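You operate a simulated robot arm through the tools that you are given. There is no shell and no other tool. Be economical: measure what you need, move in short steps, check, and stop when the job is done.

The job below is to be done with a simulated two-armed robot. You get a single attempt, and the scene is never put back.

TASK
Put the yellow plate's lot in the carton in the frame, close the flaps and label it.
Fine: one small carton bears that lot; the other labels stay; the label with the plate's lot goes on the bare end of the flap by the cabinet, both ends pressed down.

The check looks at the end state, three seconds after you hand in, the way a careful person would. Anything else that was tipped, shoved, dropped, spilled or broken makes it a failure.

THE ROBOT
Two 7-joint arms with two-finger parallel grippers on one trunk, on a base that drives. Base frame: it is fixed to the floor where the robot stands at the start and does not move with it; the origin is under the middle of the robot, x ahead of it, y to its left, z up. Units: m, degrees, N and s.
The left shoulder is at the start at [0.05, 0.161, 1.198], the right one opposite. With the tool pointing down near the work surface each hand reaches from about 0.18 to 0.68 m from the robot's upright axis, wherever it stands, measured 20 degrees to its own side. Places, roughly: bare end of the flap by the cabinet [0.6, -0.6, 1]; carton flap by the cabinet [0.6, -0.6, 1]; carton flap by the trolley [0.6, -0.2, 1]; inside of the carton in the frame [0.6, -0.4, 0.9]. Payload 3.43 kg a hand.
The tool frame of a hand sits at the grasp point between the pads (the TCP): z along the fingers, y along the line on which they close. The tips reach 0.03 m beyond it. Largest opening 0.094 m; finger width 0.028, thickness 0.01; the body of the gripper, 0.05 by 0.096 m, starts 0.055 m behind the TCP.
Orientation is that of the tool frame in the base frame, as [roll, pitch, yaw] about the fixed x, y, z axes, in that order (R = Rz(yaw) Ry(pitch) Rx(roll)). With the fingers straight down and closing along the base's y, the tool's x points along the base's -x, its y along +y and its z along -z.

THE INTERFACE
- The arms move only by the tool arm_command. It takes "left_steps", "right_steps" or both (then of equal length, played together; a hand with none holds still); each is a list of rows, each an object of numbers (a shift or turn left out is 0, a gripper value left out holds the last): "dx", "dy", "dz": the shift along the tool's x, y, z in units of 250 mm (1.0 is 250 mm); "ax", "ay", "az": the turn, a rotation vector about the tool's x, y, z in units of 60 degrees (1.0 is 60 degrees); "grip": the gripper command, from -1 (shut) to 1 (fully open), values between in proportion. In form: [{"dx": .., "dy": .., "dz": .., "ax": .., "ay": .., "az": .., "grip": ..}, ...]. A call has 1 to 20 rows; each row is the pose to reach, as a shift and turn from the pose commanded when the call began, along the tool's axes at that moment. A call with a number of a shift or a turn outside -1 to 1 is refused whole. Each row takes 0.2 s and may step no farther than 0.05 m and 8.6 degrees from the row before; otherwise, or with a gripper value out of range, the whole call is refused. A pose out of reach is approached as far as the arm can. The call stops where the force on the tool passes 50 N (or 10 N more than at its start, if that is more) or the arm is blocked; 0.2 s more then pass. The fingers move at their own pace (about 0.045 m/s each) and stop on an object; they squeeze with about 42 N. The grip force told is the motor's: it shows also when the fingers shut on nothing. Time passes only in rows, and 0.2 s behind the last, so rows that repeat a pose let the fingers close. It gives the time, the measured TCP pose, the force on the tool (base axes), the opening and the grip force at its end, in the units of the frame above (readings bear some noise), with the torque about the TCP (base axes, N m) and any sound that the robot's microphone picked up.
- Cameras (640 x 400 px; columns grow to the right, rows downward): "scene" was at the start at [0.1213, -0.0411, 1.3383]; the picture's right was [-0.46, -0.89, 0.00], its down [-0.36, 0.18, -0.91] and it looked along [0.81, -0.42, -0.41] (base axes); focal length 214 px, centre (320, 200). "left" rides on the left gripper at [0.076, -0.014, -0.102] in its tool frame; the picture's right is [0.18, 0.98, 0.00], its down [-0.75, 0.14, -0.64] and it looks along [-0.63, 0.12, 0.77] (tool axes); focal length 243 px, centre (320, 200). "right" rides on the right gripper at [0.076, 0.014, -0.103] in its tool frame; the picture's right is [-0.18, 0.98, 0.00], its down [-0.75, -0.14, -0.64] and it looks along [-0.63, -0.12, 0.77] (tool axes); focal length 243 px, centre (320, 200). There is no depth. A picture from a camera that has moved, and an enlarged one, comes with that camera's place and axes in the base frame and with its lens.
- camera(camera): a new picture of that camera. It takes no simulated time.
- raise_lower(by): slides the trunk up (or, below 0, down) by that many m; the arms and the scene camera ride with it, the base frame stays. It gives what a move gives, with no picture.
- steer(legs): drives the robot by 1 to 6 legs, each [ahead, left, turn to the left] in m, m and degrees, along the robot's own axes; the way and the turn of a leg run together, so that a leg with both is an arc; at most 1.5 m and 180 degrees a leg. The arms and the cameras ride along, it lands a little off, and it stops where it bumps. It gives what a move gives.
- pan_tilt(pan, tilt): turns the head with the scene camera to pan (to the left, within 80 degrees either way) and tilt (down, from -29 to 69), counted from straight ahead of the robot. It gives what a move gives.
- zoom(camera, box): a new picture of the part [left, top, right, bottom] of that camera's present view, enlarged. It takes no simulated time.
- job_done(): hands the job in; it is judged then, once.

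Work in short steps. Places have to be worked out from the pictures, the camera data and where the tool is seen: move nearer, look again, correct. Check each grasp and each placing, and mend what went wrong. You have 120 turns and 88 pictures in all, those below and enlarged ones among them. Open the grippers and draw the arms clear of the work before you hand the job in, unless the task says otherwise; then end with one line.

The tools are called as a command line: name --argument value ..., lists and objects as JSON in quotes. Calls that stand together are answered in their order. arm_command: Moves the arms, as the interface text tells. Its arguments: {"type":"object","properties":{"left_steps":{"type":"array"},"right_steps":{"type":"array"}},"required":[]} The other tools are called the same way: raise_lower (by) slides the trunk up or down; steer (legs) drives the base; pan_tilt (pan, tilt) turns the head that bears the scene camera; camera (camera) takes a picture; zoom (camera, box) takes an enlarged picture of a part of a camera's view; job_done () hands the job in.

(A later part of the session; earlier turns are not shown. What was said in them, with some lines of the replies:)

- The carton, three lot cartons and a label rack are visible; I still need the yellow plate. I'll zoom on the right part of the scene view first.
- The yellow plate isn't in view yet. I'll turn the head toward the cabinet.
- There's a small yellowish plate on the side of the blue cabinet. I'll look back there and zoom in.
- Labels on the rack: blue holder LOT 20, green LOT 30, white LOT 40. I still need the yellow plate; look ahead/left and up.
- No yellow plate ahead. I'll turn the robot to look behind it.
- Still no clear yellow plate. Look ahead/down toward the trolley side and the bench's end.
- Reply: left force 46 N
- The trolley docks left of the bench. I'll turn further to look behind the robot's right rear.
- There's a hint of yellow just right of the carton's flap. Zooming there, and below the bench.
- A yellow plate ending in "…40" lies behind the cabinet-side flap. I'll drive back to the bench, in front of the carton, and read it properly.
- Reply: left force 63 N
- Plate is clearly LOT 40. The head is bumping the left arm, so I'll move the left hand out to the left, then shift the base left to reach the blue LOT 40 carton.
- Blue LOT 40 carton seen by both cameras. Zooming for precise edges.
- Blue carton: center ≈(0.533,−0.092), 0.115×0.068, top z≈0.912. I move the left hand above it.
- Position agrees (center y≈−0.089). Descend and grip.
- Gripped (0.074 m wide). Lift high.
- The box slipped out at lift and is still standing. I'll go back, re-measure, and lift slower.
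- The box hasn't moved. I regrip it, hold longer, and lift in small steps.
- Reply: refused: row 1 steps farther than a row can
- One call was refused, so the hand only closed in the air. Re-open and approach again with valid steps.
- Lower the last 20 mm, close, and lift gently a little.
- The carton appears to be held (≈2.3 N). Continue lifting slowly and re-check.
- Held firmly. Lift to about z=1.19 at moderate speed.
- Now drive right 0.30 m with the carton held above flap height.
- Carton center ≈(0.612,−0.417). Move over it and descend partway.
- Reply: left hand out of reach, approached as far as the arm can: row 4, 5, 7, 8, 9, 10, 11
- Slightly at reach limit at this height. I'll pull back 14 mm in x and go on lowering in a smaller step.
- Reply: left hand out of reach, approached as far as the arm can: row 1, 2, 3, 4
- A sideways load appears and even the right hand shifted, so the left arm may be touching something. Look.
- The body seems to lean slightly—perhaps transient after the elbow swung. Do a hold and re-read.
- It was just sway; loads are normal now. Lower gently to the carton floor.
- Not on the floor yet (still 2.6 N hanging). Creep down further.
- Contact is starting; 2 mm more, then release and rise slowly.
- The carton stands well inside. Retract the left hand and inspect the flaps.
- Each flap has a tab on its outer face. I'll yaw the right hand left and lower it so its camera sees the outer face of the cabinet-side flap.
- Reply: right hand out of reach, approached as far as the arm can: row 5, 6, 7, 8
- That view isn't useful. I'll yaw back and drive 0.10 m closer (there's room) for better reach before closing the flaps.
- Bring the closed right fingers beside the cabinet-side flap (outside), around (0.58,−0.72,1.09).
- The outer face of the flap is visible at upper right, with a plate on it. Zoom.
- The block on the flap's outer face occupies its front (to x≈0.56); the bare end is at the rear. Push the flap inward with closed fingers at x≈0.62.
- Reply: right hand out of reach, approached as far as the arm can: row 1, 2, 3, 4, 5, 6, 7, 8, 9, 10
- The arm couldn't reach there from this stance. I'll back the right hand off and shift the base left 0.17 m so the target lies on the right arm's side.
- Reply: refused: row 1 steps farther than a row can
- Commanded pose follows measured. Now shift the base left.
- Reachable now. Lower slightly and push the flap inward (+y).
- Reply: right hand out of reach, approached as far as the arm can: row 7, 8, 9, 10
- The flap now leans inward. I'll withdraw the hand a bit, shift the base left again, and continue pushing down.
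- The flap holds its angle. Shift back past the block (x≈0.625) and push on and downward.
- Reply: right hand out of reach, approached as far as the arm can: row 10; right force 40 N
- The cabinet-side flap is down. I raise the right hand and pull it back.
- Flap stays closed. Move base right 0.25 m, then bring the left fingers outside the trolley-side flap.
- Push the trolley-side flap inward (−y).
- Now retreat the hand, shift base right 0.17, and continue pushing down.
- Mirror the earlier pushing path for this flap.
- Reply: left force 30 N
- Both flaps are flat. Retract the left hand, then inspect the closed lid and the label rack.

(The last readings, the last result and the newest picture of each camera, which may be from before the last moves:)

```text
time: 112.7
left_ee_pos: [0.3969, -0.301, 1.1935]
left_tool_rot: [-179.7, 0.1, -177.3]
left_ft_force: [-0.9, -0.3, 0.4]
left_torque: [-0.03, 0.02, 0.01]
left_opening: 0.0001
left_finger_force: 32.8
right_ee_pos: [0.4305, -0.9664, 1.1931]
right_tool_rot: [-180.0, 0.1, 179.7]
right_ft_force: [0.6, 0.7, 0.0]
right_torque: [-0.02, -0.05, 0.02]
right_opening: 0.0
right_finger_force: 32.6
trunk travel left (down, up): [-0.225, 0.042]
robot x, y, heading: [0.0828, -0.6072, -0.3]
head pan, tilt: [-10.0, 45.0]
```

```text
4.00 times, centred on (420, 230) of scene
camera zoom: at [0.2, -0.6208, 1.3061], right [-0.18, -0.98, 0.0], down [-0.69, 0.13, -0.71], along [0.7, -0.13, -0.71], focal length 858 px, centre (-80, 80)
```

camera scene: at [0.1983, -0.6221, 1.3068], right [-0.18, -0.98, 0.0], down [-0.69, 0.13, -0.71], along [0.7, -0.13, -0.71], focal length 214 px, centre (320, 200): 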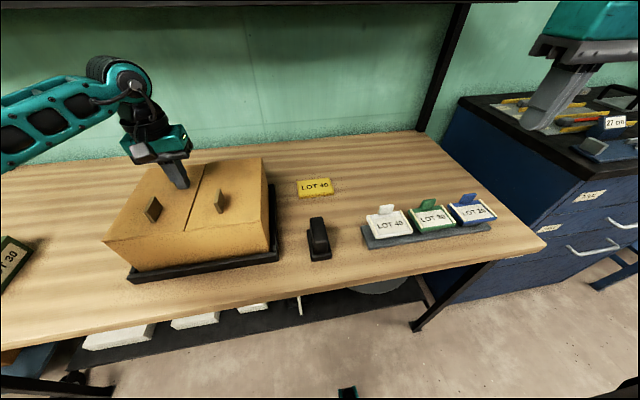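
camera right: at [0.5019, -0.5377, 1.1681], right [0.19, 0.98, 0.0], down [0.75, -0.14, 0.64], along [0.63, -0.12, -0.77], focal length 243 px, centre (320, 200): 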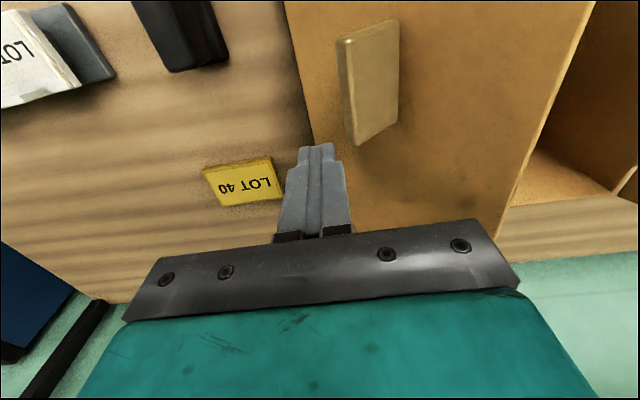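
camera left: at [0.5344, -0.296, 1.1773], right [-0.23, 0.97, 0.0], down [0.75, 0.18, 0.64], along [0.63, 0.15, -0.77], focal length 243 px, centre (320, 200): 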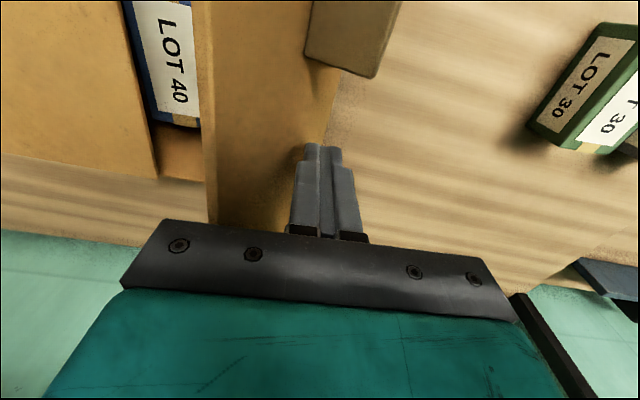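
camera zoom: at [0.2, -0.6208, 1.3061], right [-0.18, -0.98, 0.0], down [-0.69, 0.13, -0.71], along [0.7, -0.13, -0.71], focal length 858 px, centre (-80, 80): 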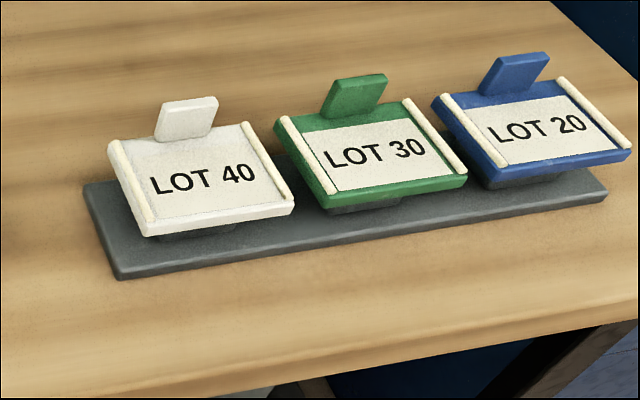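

The white LOT 40 label carrier has a tab at its rear. It's about 0.09×0.067 m, centre ≈(0.495,−0.85). I'll open the right hand, bring it above/behind and look.

arm_command --right_steps '[{"dy": 0.1, "grip": 1}, {"dy": 0.2, "grip": 1}, {"dy": 0.3, "grip": 1}, {"dy": 0.4, "grip": 1}, {"dy": 0.46, "grip": 1}]'

arm_command --right_steps '[{"az": 0.14}, {"az": 0.28}, {"az": 0.42}, {"az": 0.56}, {"az": 0.7}, {"az": 0.84}, {"az": 0.98}]'

```text
time: 113.9
left_ee_pos: [0.3996, -0.299, 1.1931]
left_tool_rot: [-179.9, 0.0, -177.2]
left_ft_force: [-0.7, 0.2, 0.0]
left_torque: [-0.02, 0.0, 0.01]
left_opening: 0.0
left_finger_force: 33.1
right_ee_pos: [0.4325, -0.8505, 1.1938]
right_tool_rot: [179.9, 0.0, 179.7]
right_ft_force: [0.4, 0.7, 0.4]
right_torque: [-0.01, 0.01, 0.04]
right_opening: 0.0938
right_finger_force: 0.1
trunk travel left (down, up): [-0.225, 0.042]
robot x, y, heading: [0.0823, -0.6064, -0.4]
head pan, tilt: [-10.0, 45.0]
```

```text
time: 115.5
left_ee_pos: [0.3996, -0.2992, 1.1939]
left_tool_rot: [-179.9, 0.0, -177.2]
left_ft_force: [-0.5, -0.3, 0.8]
left_torque: [0.01, 0.0, 0.0]
left_opening: 0.0003
left_finger_force: 33.3
right_ee_pos: [0.4306, -0.8516, 1.1939]
right_tool_rot: [179.8, 0.1, 120.7]
right_ft_force: [-0.3, 0.4, -0.6]
right_torque: [0.02, -0.02, 0.01]
right_opening: 0.0938
right_finger_force: 0.0
trunk travel left (down, up): [-0.225, 0.042]
robot x, y, heading: [0.0811, -0.6054, -0.5]
head pan, tilt: [-10.0, 45.0]
```

Yaw works in this direction. Continue to yaw 90 and take a picture.

arm_command --right_steps '[{"az": 0.14, "dx": 0}, {"az": 0.28}, {"az": 0.42}, {"az": 0.512}]'

camera --camera "right"

```text
time: 116.5
left_ee_pos: [0.3973, -0.3001, 1.1927]
left_tool_rot: [-180.0, 0.0, -177.1]
left_ft_force: [-0.2, -0.7, 0.2]
left_torque: [-0.01, -0.01, 0.04]
left_opening: 0.0
left_finger_force: 33.0
right_ee_pos: [0.4301, -0.8507, 1.1939]
right_tool_rot: [-179.9, 0.0, 90.1]
right_ft_force: [-0.1, -0.4, -1.2]
right_torque: [0.02, 0.04, 0.02]
right_opening: 0.0941
right_finger_force: 0.0
trunk travel left (down, up): [-0.225, 0.042]
robot x, y, heading: [0.0812, -0.6082, -0.6]
head pan, tilt: [-10.0, 45.0]
```

```text
30 pictures are left
camera right: at [0.447, -0.7748, 1.2945], right [0.98, -0.18, 0.0], down [-0.14, -0.75, 0.64], along [-0.12, -0.63, -0.77], focal length 243 px, centre (320, 200)
```

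right: 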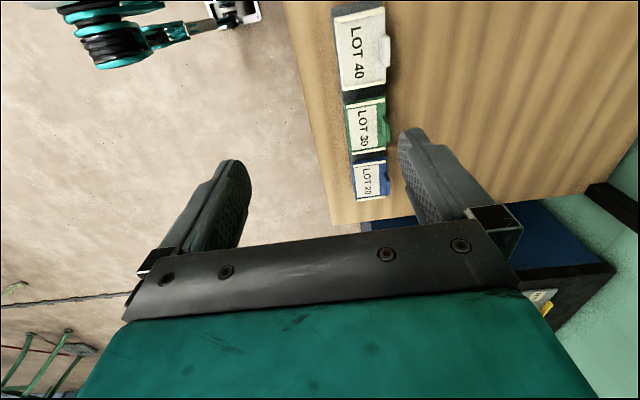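

Triangulated tab at about (0.518,−0.845,0.92). Zoom for its exact shape.

zoom --camera "right" --box '[310, 0, 438, 80]'

```text
5.00 times, centred on (374, 40) of right
camera zoom: at [0.447, -0.7748, 1.2945], right [0.98, -0.18, 0.0], down [-0.14, -0.75, 0.64], along [-0.12, -0.63, -0.77], focal length 1213 px, centre (50, 1000)
```

zoom: 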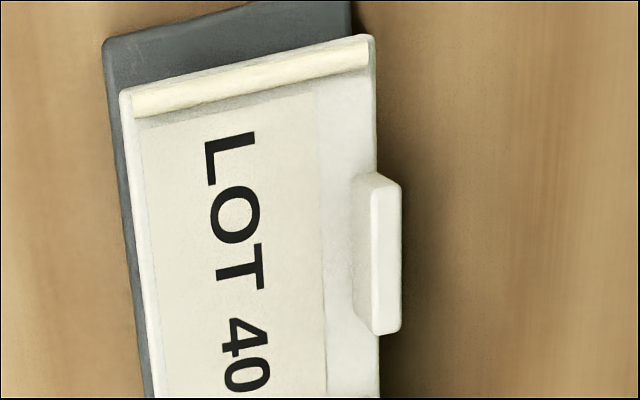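

Tab: x≈0.521, y≈−0.843, z 0.90–0.934, ~8 mm thick along x. Move above it with the fingers moderately open.

arm_command --right_steps '[{"dy": 0.1, "dx": 0.01, "dz": 0.1, "grip": 0.3}, {"dy": 0.2, "dx": 0.02, "dz": 0.22, "grip": 0.3}, {"dy": 0.3, "dx": 0.03, "dz": 0.36, "grip": 0.3}, {"dy": 0.364, "dx": 0.03, "dz": 0.52, "grip": 0.3}, {"dy": 0.364, "dx": 0.03, "dz": 0.68, "grip": 0.3}, {"dy": 0.364, "dx": 0.03, "dz": 0.776, "grip": 0.3}]'

camera --camera "right"

pan_tilt --pan -35 --tilt 45

zoom --camera "scene" --box '[220, 120, 420, 245]'

```text
time: 117.9
left_ee_pos: [0.3988, -0.3005, 1.1932]
left_tool_rot: [-179.9, 0.0, -177.2]
left_ft_force: [0.0, -0.6, -0.6]
left_torque: [-0.01, -0.01, 0.03]
left_opening: 0.0
left_finger_force: 33.0
right_ee_pos: [0.5242, -0.844, 0.9986]
right_tool_rot: [-180.0, -0.1, 90.3]
right_ft_force: [-0.1, -0.1, -0.2]
right_torque: [0.0, 0.0, 0.02]
right_opening: 0.061
right_finger_force: 0.0
trunk travel left (down, up): [-0.225, 0.042]
robot x, y, heading: [0.0813, -0.6111, -0.2]
head pan, tilt: [-10.0, 45.0]
```

```text
28 pictures are left
camera right: at [0.5389, -0.767, 1.1003], right [0.98, -0.18, 0.0], down [-0.14, -0.75, 0.64], along [-0.12, -0.63, -0.77], focal length 243 px, centre (320, 200)
```

right: 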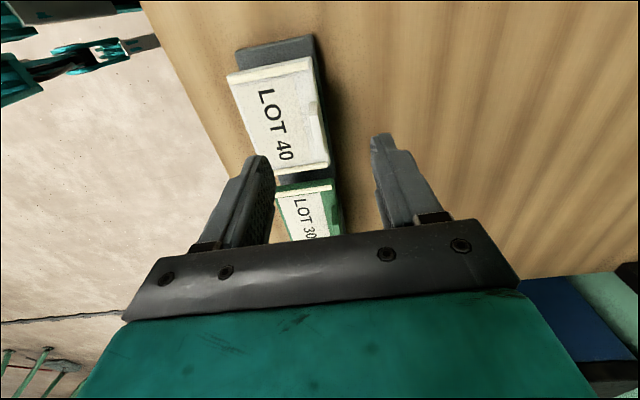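

```text
time: 118.8
left_ee_pos: [0.3976, -0.2994, 1.1923]
left_tool_rot: [-179.9, 0.0, -177.1]
left_ft_force: [0.0, -0.2, 0.8]
left_torque: [-0.02, 0.04, -0.03]
left_opening: 0.0
left_finger_force: 32.8
right_ee_pos: [0.5241, -0.8449, 0.999]
right_tool_rot: [-179.9, 0.0, 90.1]
right_ft_force: [-0.1, -0.3, -0.6]
right_torque: [0.02, -0.01, 0.01]
right_opening: 0.061
right_finger_force: 0.0
trunk travel left (down, up): [-0.225, 0.042]
robot x, y, heading: [0.0839, -0.606, -0.3]
head pan, tilt: [-35.0, 45.0]
```

```text
3.20 times, centred on (320, 182) of scene
camera zoom: at [0.1871, -0.6537, 1.306], right [-0.58, -0.82, 0.0], down [-0.58, 0.41, -0.71], along [0.58, -0.41, -0.71], focal length 686 px, centre (320, 256)
```

zoom: 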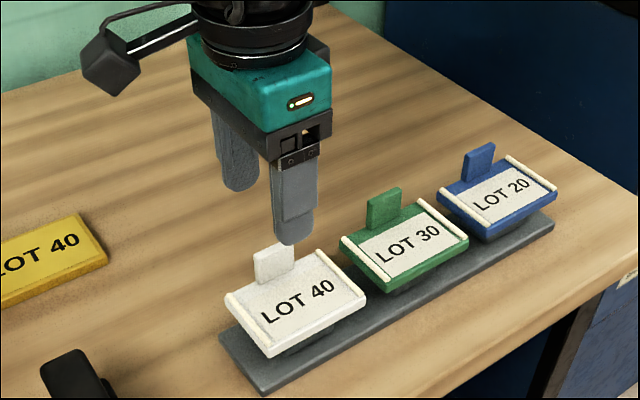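

Tab well aligned between the fingers. Descend so tips stay ~7 mm above the tray, and close.

arm_command --right_steps '[{"dy": -0.012, "dz": 0.08, "grip": 0.3}, {"dy": -0.012, "dz": 0.16, "grip": 0.3}, {"dy": -0.012, "dz": 0.22, "grip": 0.3}, {"dy": -0.012, "dz": 0.244, "grip": 0.3}, {"dy": -0.012, "dz": 0.244, "grip": -1}, {"dy": -0.012, "dz": 0.244, "grip": -1}, {"dy": -0.012, "dz": 0.244, "grip": -1}, {"dy": -0.012, "dz": 0.244, "grip": -1}, {"dy": -0.012, "dz": 0.244, "grip": -1}]'

zoom --camera "scene" --box '[220, 120, 420, 245]'

```text
time: 120.8
left_ee_pos: [0.3976, -0.299, 1.1927]
left_tool_rot: [-179.9, 0.1, -177.1]
left_ft_force: [-0.6, 0.7, -0.5]
left_torque: [0.0, 0.03, 0.0]
left_opening: 0.0
left_finger_force: 33.0
right_ee_pos: [0.5212, -0.8438, 0.938]
right_tool_rot: [-179.9, 0.0, 90.3]
right_ft_force: [-0.7, -0.2, -0.3]
right_torque: [-0.03, 0.02, 0.04]
right_opening: 0.0069
right_finger_force: 40.9
trunk travel left (down, up): [-0.225, 0.042]
robot x, y, heading: [0.0817, -0.6091, -0.3]
head pan, tilt: [-35.0, 45.0]
```

```text
3.20 times, centred on (320, 182) of scene
camera zoom: at [0.1871, -0.6537, 1.306], right [-0.58, -0.82, 0.0], down [-0.58, 0.41, -0.71], along [0.58, -0.41, -0.71], focal length 686 px, centre (320, 256)
```

zoom: 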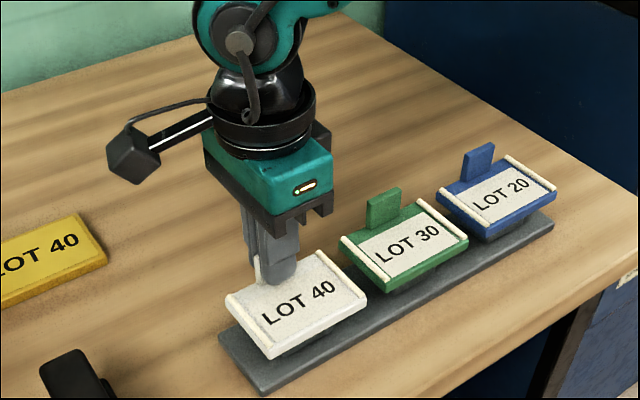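

Tab held (6.9 mm). Lift slowly.

arm_command --right_steps '[{"dz": -0.015, "grip": -1}, {"dz": -0.04, "grip": -1}, {"dz": -0.08, "grip": -1}, {"dz": -0.14, "grip": -1}, {"dz": -0.22, "grip": -1}, {"dz": -0.31, "grip": -1}, {"dz": -0.4, "grip": -1}, {"dz": -0.49, "grip": -1}, {"dz": -0.58, "grip": -1}, {"dz": -0.67, "grip": -1}, {"dz": -0.75, "grip": -1}, {"dz": -0.8, "grip": -1}]'

camera --camera "scene"

```text
time: 123.3
left_ee_pos: [0.3988, -0.2991, 1.1933]
left_tool_rot: [-179.9, 0.0, -177.2]
left_ft_force: [0.1, -0.4, -0.7]
left_torque: [0.0, 0.02, -0.02]
left_opening: 0.0
left_finger_force: 32.8
right_ee_pos: [0.5195, -0.8441, 1.1396]
right_tool_rot: [180.0, 0.1, 90.1]
right_ft_force: [-0.4, -0.5, -0.1]
right_torque: [0.0, 0.0, 0.01]
right_opening: 0.0067
right_finger_force: 40.9
trunk travel left (down, up): [-0.225, 0.042]
robot x, y, heading: [0.0817, -0.6061, -0.1]
head pan, tilt: [-35.0, 45.0]
```

```text
25 pictures are left
camera scene: at [0.187, -0.6537, 1.306], right [-0.58, -0.82, 0.0], down [-0.58, 0.41, -0.71], along [0.58, -0.41, -0.71], focal length 214 px, centre (320, 200)
```

scene: 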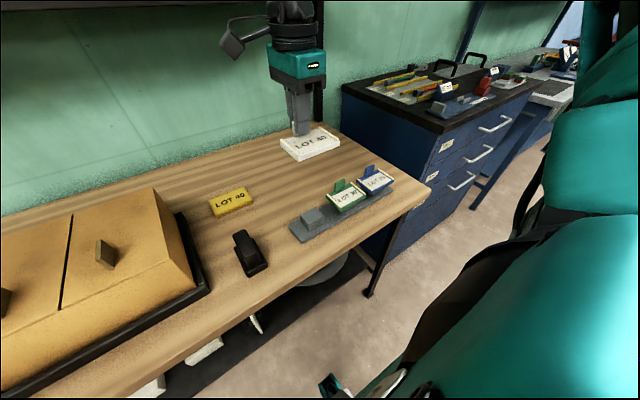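

Label lifted cleanly, the others untouched. Drive left 0.35 and slightly ahead so the label is near the lid.

steer --legs '[[0, 0.17, 0], [0, 0.17, 0], [0.05, 0, 0]]'

pan_tilt --pan -25 --tilt 45

camera --camera "scene"

```text
time: 126.4
left_ee_pos: [0.45, 0.0394, 1.1937]
left_tool_rot: [-180.0, 0.0, -177.0]
left_ft_force: [-0.1, 0.4, -0.1]
left_torque: [0.02, 0.02, -0.03]
left_opening: 0.0
left_finger_force: 33.0
right_ee_pos: [0.5732, -0.5026, 1.1388]
right_tool_rot: [179.9, 0.0, 90.5]
right_ft_force: [-0.1, 0.1, -0.4]
right_torque: [0.0, 0.01, 0.0]
right_opening: 0.0065
right_finger_force: 40.8
trunk travel left (down, up): [-0.225, 0.042]
robot x, y, heading: [0.1345, -0.2656, -0.1]
head pan, tilt: [-35.0, 45.0]
```

```text
time: 127.1
left_ee_pos: [0.448, 0.0393, 1.193]
left_tool_rot: [-180.0, 0.1, -177.1]
left_ft_force: [0.1, -0.8, 0.4]
left_torque: [-0.02, 0.0, -0.01]
left_opening: 0.0
left_finger_force: 32.9
right_ee_pos: [0.5714, -0.5036, 1.1386]
right_tool_rot: [-180.0, 0.0, 90.4]
right_ft_force: [0.5, 0.3, -1.2]
right_torque: [0.0, -0.03, 0.0]
right_opening: 0.0067
right_finger_force: 41.0
trunk travel left (down, up): [-0.225, 0.042]
robot x, y, heading: [0.1331, -0.2683, -0.2]
head pan, tilt: [-25.0, 45.0]
```

```text
24 pictures are left
camera scene: at [0.2452, -0.3021, 1.306], right [-0.42, -0.91, 0.0], down [-0.64, 0.3, -0.71], along [0.64, -0.3, -0.71], focal length 214 px, centre (320, 200)
```

scene: 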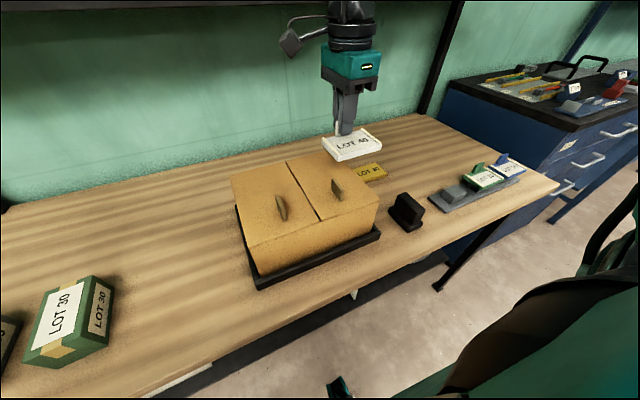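

Move over the bare rear end of the cabinet-side flap and come down to z≈1.06.

arm_command --right_steps '[{"dy": 0.1, "dx": 0.03, "grip": -1}, {"dy": 0.2, "dx": 0.06, "grip": -1}, {"dy": 0.3, "dx": 0.094, "grip": -1}, {"dy": 0.384, "dx": 0.094, "grip": -1}, {"dy": 0.384, "dx": 0.094, "dz": 0.08, "grip": -1}, {"dy": 0.384, "dx": 0.094, "dz": 0.16, "grip": -1}, {"dy": 0.384, "dx": 0.094, "dz": 0.24, "grip": -1}, {"dy": 0.384, "dx": 0.094, "dz": 0.3, "grip": -1}]'

zoom --camera "scene" --box '[220, 100, 420, 225]'

camera --camera "right"

```text
time: 128.9
left_ee_pos: [0.4481, 0.0403, 1.1942]
left_tool_rot: [-179.8, 0.0, -177.0]
left_ft_force: [-0.2, -0.6, 0.9]
left_torque: [0.0, -0.02, -0.03]
left_opening: 0.0002
left_finger_force: 32.9
right_ee_pos: [0.6657, -0.4786, 1.0625]
right_tool_rot: [179.9, -0.2, 90.4]
right_ft_force: [-0.6, -0.6, 0.0]
right_torque: [0.01, -0.03, 0.05]
right_opening: 0.0066
right_finger_force: 41.1
trunk travel left (down, up): [-0.225, 0.042]
robot x, y, heading: [0.1351, -0.2653, 0.1]
head pan, tilt: [-25.0, 45.0]
```

```text
3.20 times, centred on (320, 162) of scene
camera zoom: at [0.2453, -0.3021, 1.306], right [-0.42, -0.91, 0.0], down [-0.64, 0.3, -0.71], along [0.64, -0.3, -0.71], focal length 686 px, centre (320, 320)
```

zoom: 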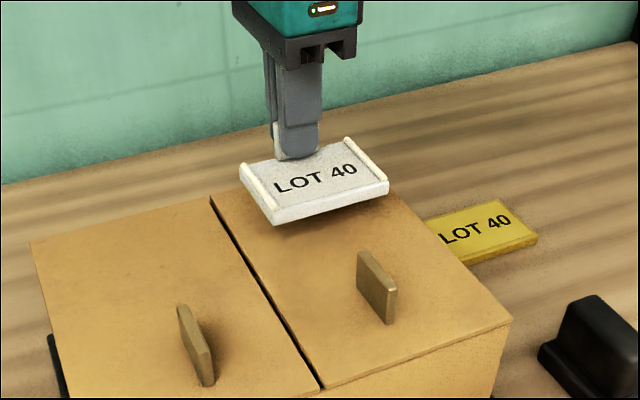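

```text
22 pictures are left
camera right: at [0.6817, -0.4018, 1.164], right [0.98, -0.18, 0.0], down [-0.14, -0.76, 0.64], along [-0.11, -0.63, -0.77], focal length 243 px, centre (320, 200)
```

right: 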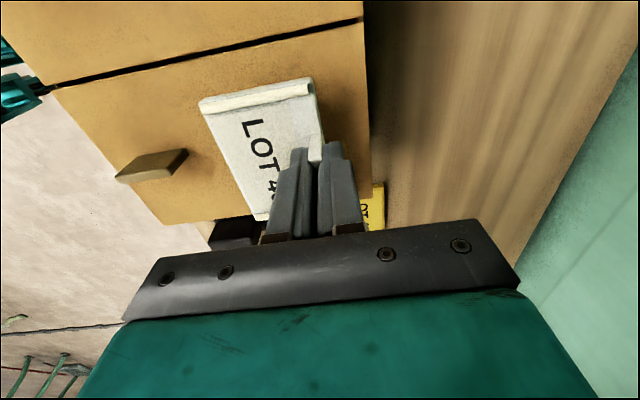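

Well positioned over the bare end. Descend gently to just above contact.

arm_command --right_steps '[{"dx": -0.014, "dz": 0.03, "grip": -1}, {"dx": -0.014, "dz": 0.06, "grip": -1}, {"dx": -0.014, "dz": 0.09, "grip": -1}, {"dx": -0.014, "dz": 0.11, "grip": -1}, {"dx": -0.014, "dz": 0.12, "grip": -1}]'

```text
time: 130.1
left_ee_pos: [0.449, 0.0397, 1.1938]
left_tool_rot: [-179.9, 0.0, -177.0]
left_ft_force: [0.3, -0.7, 0.0]
left_torque: [0.0, -0.03, 0.01]
left_opening: 0.0001
left_finger_force: 32.7
right_ee_pos: [0.6636, -0.4849, 1.0341]
right_tool_rot: [179.9, 0.0, 90.4]
right_ft_force: [-0.1, -0.3, -0.2]
right_torque: [0.01, 0.0, 0.01]
right_opening: 0.0068
right_finger_force: 40.8
right hand out of reach, approached as far as the arm can: row 4, 5
trunk travel left (down, up): [-0.225, 0.042]
robot x, y, heading: [0.131, -0.2675, -0.1]
head pan, tilt: [-25.0, 45.0]
```

Continue down in 2 mm steps to contact.

arm_command --right_steps '[{"dz": 0.008, "grip": -1}, {"dz": 0.016, "grip": -1}, {"dz": 0.024, "grip": -1}, {"dz": 0.032, "grip": -1}]'

zoom --camera "scene" --box '[240, 110, 400, 210]'

```text
time: 131.1
left_ee_pos: [0.4464, 0.0414, 1.1943]
left_tool_rot: [-179.8, 0.1, -177.0]
left_ft_force: [-0.1, 0.2, -0.6]
left_torque: [-0.02, 0.05, -0.02]
left_opening: 0.0
left_finger_force: 33.4
right_ee_pos: [0.664, -0.4858, 1.0313]
right_tool_rot: [179.4, -0.1, 90.3]
right_ft_force: [4.7, -1.9, 25.1]
right_torque: [-0.92, 0.42, 0.12]
right_opening: 0.0065
right_finger_force: 41.4
trunk travel left (down, up): [-0.225, 0.042]
robot x, y, heading: [0.1339, -0.2702, -0.0]
head pan, tilt: [-25.0, 45.0]
```

```text
4.00 times, centred on (320, 160) of scene
camera zoom: at [0.2438, -0.3012, 1.3065], right [-0.42, -0.91, 0.0], down [-0.64, 0.3, -0.71], along [0.64, -0.3, -0.71], focal length 858 px, centre (320, 360)
```

zoom: 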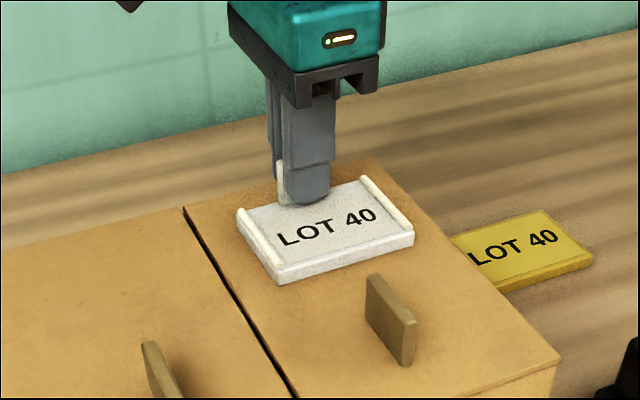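

Label rests on the flap. Relax the load, open, and rise straight up.

arm_command --right_steps '[{"dz": -0.012, "grip": -1}, {"dz": -0.014, "grip": -0.4}, {"dz": -0.014, "grip": 0.1}, {"dz": -0.014, "grip": 0.1}, {"dz": -0.06, "grip": 0.1}, {"dz": -0.14, "grip": 0.1}, {"dz": -0.24, "grip": 0.1}, {"dz": -0.34, "grip": 0.1}]'

zoom --camera "scene" --box '[240, 110, 400, 210]'

camera --camera "right"

```text
time: 132.9
left_ee_pos: [0.4484, 0.0401, 1.1937]
left_tool_rot: [-179.9, 0.1, -177.0]
left_ft_force: [0.0, -0.2, 0.7]
left_torque: [0.02, -0.01, 0.0]
left_opening: 0.0002
left_finger_force: 33.1
right_ee_pos: [0.6649, -0.4842, 1.1127]
right_tool_rot: [-179.9, 0.1, 90.5]
right_ft_force: [-0.7, -0.5, -1.0]
right_torque: [0.04, -0.01, 0.04]
right_opening: 0.0517
right_finger_force: 0.1
trunk travel left (down, up): [-0.225, 0.042]
robot x, y, heading: [0.1351, -0.2712, -0.1]
head pan, tilt: [-25.0, 45.0]
```

```text
4.00 times, centred on (320, 160) of scene
camera zoom: at [0.245, -0.3019, 1.306], right [-0.42, -0.91, 0.0], down [-0.64, 0.3, -0.71], along [0.64, -0.3, -0.71], focal length 858 px, centre (320, 360)
```

zoom: 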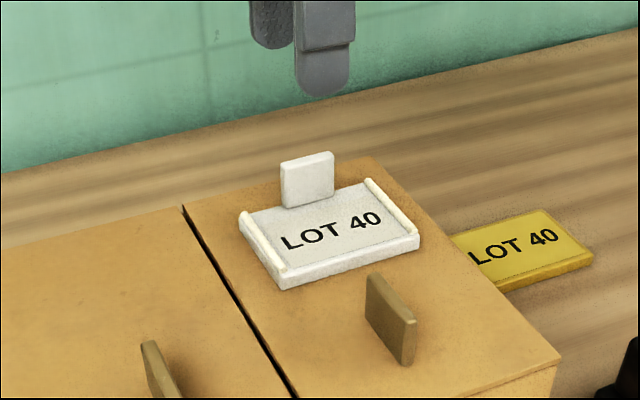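

```text
19 pictures are left
camera right: at [0.679, -0.4078, 1.2137], right [0.98, -0.18, 0.0], down [-0.14, -0.75, 0.64], along [-0.11, -0.63, -0.77], focal length 243 px, centre (320, 200)
```

right: 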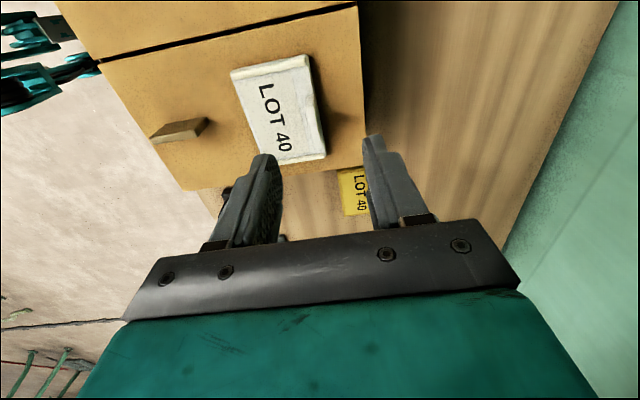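

Label sits square on the bare end. Next I press its ends at (0.633,−0.447) and (0.633,−0.529). Close the fingers, shift base left 0.07 for reach.

arm_command --right_steps '[{"grip": -1, "dy": -0.06}, {"grip": -1, "dy": -0.12}, {"grip": -1, "dy": -0.12}, {"grip": -1, "dy": -0.12}]'

steer --legs '[[0, 0.06, 0]]'

```text
time: 133.9
left_ee_pos: [0.4476, 0.0402, 1.1933]
left_tool_rot: [-179.9, 0.0, -177.0]
left_ft_force: [-0.3, -0.4, 0.7]
left_torque: [0.0, 0.01, 0.0]
left_opening: 0.0
left_finger_force: 32.4
right_ee_pos: [0.634, -0.4846, 1.1118]
right_tool_rot: [179.9, 0.0, 90.5]
right_ft_force: [0.3, 1.0, -0.3]
right_torque: [0.0, 0.02, -0.01]
right_opening: 0.0
right_finger_force: 31.3
trunk travel left (down, up): [-0.225, 0.042]
robot x, y, heading: [0.1336, -0.268, 0.1]
head pan, tilt: [-25.0, 45.0]
```

```text
time: 134.9
left_ee_pos: [0.4475, 0.1011, 1.193]
left_tool_rot: [-179.7, 0.0, -177.0]
left_ft_force: [-0.2, 0.6, 0.5]
left_torque: [-0.01, -0.02, 0.01]
left_opening: 0.0
left_finger_force: 32.8
right_ee_pos: [0.6338, -0.4228, 1.1114]
right_tool_rot: [180.0, 0.1, 90.3]
right_ft_force: [-0.9, 0.7, 1.0]
right_torque: [-0.01, -0.01, -0.03]
right_opening: 0.0
right_finger_force: 33.5
trunk travel left (down, up): [-0.225, 0.042]
robot x, y, heading: [0.1338, -0.208, -0.1]
head pan, tilt: [-25.0, 45.0]
```

Go to the trolley-side end of the label and press down slowly.

arm_command --right_steps '[{"dx": -0.1}, {"dx": -0.1, "dz": 0.1}, {"dx": -0.1, "dz": 0.2}, {"dx": -0.1, "dz": 0.28}, {"dx": -0.1, "dz": 0.32}, {"dx": -0.1, "dz": 0.335}, {"dx": -0.1, "dz": 0.35}, {"dx": -0.1, "dz": 0.36}]'

```text
time: 136.7
left_ee_pos: [0.4477, 0.1004, 1.1952]
left_tool_rot: [-180.0, 0.1, -177.1]
left_ft_force: [0.5, -0.5, -0.2]
left_torque: [-0.01, -0.02, -0.01]
left_opening: 0.0
left_finger_force: 32.8
right_ee_pos: [0.6349, -0.4481, 1.0254]
right_tool_rot: [179.6, 0.0, 90.5]
right_ft_force: [2.1, -4.9, 21.5]
right_torque: [-0.36, -0.05, 0.1]
right_opening: 0.0001
right_finger_force: 33.3
trunk travel left (down, up): [-0.225, 0.042]
robot x, y, heading: [0.135, -0.2092, -0.2]
head pan, tilt: [-25.0, 45.0]
```

Pressing at 21 N; press a bit harder, hold, then lift.

arm_command --right_steps '[{"dz": 0.008}, {"dz": 0.014}, {"dz": 0.014}, {"dz": 0.014}]'

zoom --camera "scene" --box '[260, 110, 420, 210]'

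```text
time: 137.7
left_ee_pos: [0.445, 0.1012, 1.1949]
left_tool_rot: [-179.8, 0.2, -177.1]
left_ft_force: [-0.1, -0.4, 0.5]
left_torque: [-0.01, 0.01, 0.0]
left_opening: 0.0
left_finger_force: 33.9
right_ee_pos: [0.6354, -0.4487, 1.0237]
right_tool_rot: [179.2, 0.0, 90.4]
right_ft_force: [2.6, -9.1, 42.3]
right_torque: [-0.76, -0.07, 0.13]
right_opening: 0.0
right_finger_force: 33.2
trunk travel left (down, up): [-0.225, 0.042]
robot x, y, heading: [0.132, -0.2047, -0.1]
head pan, tilt: [-25.0, 45.0]
```

```text
4.00 times, centred on (340, 160) of scene
camera zoom: at [0.242, -0.2412, 1.3065], right [-0.42, -0.91, 0.0], down [-0.64, 0.3, -0.71], along [0.64, -0.3, -0.7], focal length 858 px, centre (240, 360)
```

zoom: 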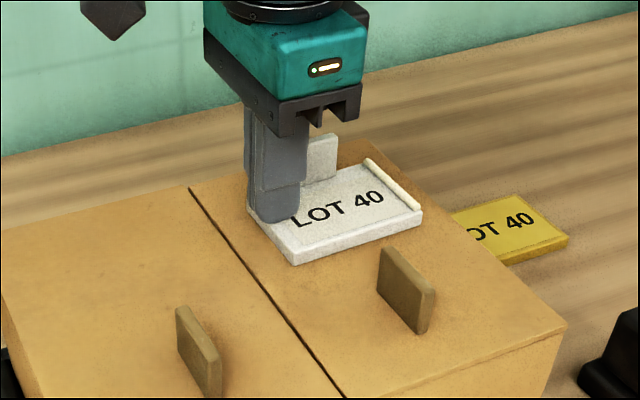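

End one pressed at 42 N. Lift, move to the cabinet-side end, and press.

arm_command --right_steps '[{"dz": -0.03}, {"dz": -0.13}, {"dz": -0.2}, {"dz": -0.2, "dx": -0.16}, {"dz": -0.2, "dx": -0.322}, {"dz": -0.1, "dx": -0.322}, {"dz": -0.03, "dx": -0.322}, {"dz": -0.01, "dx": -0.322}, {"dz": 0.005, "dx": -0.322}, {"dz": 0.014, "dx": -0.322}]'

```text
time: 139.8
left_ee_pos: [0.4455, 0.1016, 1.1954]
left_tool_rot: [-179.8, 0.3, -177.2]
left_ft_force: [0.2, -0.1, -0.6]
left_torque: [0.02, 0.03, 0.0]
left_opening: 0.0
left_finger_force: 32.6
right_ee_pos: [0.6377, -0.5311, 1.0273]
right_tool_rot: [178.8, 0.1, 90.5]
right_ft_force: [-12.2, -2.6, 23.5]
right_torque: [0.06, 0.38, 0.14]
right_opening: 0.0
right_finger_force: 32.7
trunk travel left (down, up): [-0.225, 0.042]
robot x, y, heading: [0.1307, -0.2101, -0.1]
head pan, tilt: [-25.0, 45.0]
stopped in row 10 (right hand): the force on the tool passed its limit (the readings are from after the stop); the commanded pose is now the measured one
```

That press peaked past 50 N and stopped, now 23 N. Lift and look.

arm_command --right_steps '[{"dz": -0.03}, {"dz": -0.13}, {"dz": -0.3}, {"dz": -0.48}]'

zoom --camera "scene" --box '[260, 110, 420, 210]'

camera --camera "right"

```text
time: 140.8
left_ee_pos: [0.4468, 0.0994, 1.1943]
left_tool_rot: [-179.8, 0.1, -177.0]
left_ft_force: [0.3, 0.3, -0.1]
left_torque: [0.0, -0.02, -0.03]
left_opening: 0.0
left_finger_force: 32.5
right_ee_pos: [0.6364, -0.5313, 1.1422]
right_tool_rot: [179.1, 0.2, 90.3]
right_ft_force: [-0.2, -0.1, -1.1]
right_torque: [0.0, -0.02, 0.0]
right_opening: 0.0
right_finger_force: 33.0
trunk travel left (down, up): [-0.225, 0.042]
robot x, y, heading: [0.1338, -0.2097, -0.2]
head pan, tilt: [-25.0, 45.0]
```

```text
4.00 times, centred on (340, 160) of scene
camera zoom: at [0.2447, -0.2418, 1.306], right [-0.42, -0.91, 0.0], down [-0.64, 0.3, -0.71], along [0.64, -0.3, -0.71], focal length 858 px, centre (240, 360)
```

zoom: 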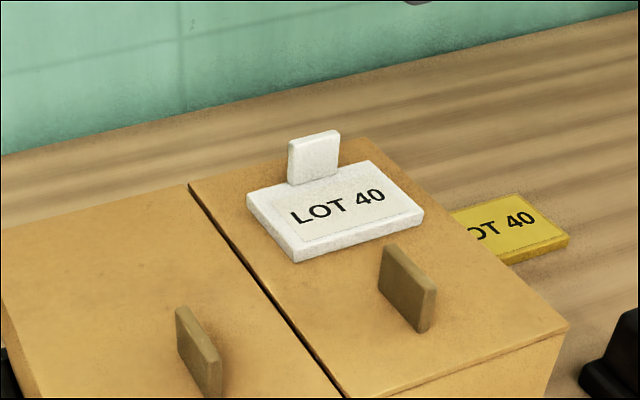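

```text
16 pictures are left
camera right: at [0.6502, -0.4541, 1.244], right [0.98, -0.18, 0.02], down [-0.15, -0.75, 0.64], along [-0.1, -0.63, -0.77], focal length 243 px, centre (320, 200)
```

right: 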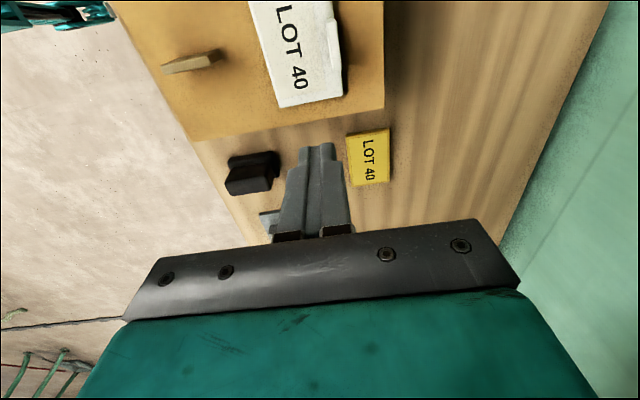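

Both raised end strips are now flush: label pressed. Open grippers, raise hands and back off for a final check.

arm_command --right_steps '[{"dz": -0.1, "grip": 1}, {"dz": -0.2, "grip": 1}, {"dz": -0.25, "grip": 1}, {"dz": -0.25, "grip": 1}, {"dz": -0.25, "grip": 1}, {"dz": -0.25, "grip": 1}]' --left_steps '[{"dz": 0, "grip": 1}, {"dz": 0, "grip": 1}, {"dz": 0, "grip": 1}, {"dz": 0, "grip": 1}, {"dz": 0, "grip": 1}, {"dz": 0, "grip": 1}]'

steer --legs '[[-0.35, 0, 0]]'

camera --camera "scene"

```text
time: 142.2
left_ee_pos: [0.4474, 0.1011, 1.1931]
left_tool_rot: [-179.9, 0.1, -177.0]
left_ft_force: [-1.0, 0.2, 0.4]
left_torque: [0.01, -0.01, -0.03]
left_opening: 0.0942
left_finger_force: 0.1
right_ee_pos: [0.6376, -0.531, 1.2053]
right_tool_rot: [179.1, 0.1, 90.3]
right_ft_force: [-0.5, -0.1, -0.6]
right_torque: [0.03, 0.01, 0.02]
right_opening: 0.094
right_finger_force: 0.2
trunk travel left (down, up): [-0.225, 0.042]
robot x, y, heading: [0.134, -0.2102, -0.2]
head pan, tilt: [-25.0, 45.0]
```

```text
time: 144.5
left_ee_pos: [0.0965, 0.0999, 1.1937]
left_tool_rot: [-179.9, 0.1, -177.2]
left_ft_force: [-0.2, 0.5, 0.8]
left_torque: [0.02, -0.01, 0.03]
left_opening: 0.0942
left_finger_force: 0.0
right_ee_pos: [0.2855, -0.5314, 1.2047]
right_tool_rot: [178.9, 0.1, 90.4]
right_ft_force: [-0.3, -0.3, -0.7]
right_torque: [-0.05, 0.01, -0.01]
right_opening: 0.0942
right_finger_force: 0.1
trunk travel left (down, up): [-0.225, 0.042]
robot x, y, heading: [-0.2181, -0.2059, 0.0]
head pan, tilt: [-25.0, 45.0]
```

```text
15 pictures are left
camera scene: at [-0.1058, -0.2417, 1.306], right [-0.43, -0.91, 0.0], down [-0.64, 0.3, -0.71], along [0.64, -0.3, -0.71], focal length 214 px, centre (320, 200)
```

scene: 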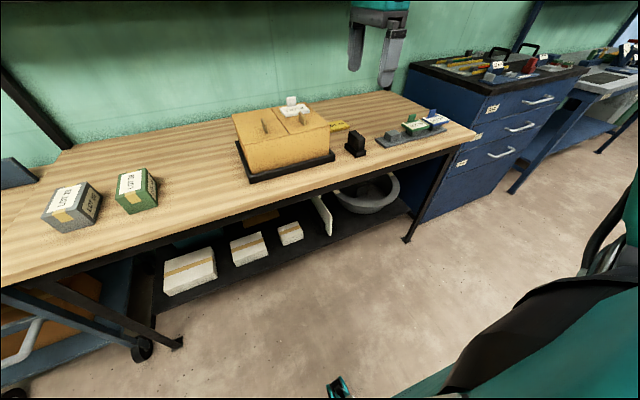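

zoom --camera "scene" --box '[220, 80, 380, 180]'

```text
4.00 times, centred on (300, 130) of scene
camera zoom: at [-0.1058, -0.2417, 1.306], right [-0.43, -0.91, 0.0], down [-0.64, 0.3, -0.71], along [0.64, -0.3, -0.71], focal length 858 px, centre (400, 480)
```

zoom: 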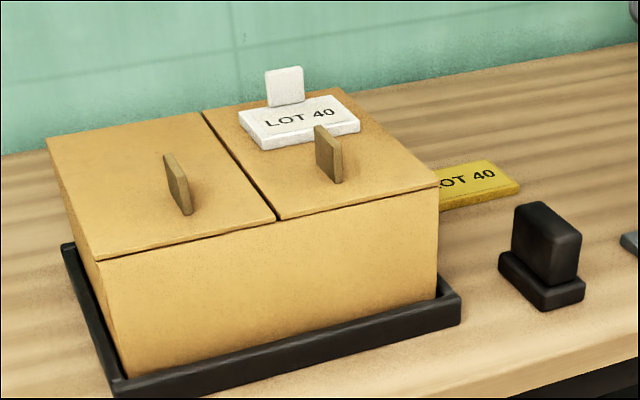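

The flaps are shut flat, the label is on the bare end with both ends down, the other labels and small cartons haven't moved, and the hands are open and clear. Handing in.

job_done

```text
The job is handed in.
```

The LOT 40 carton, matching the yellow plate, is in the carton in the frame with both flaps closed, and the LOT 40 label is on the bare end of the flap by the cabinet with both ends pressed down.
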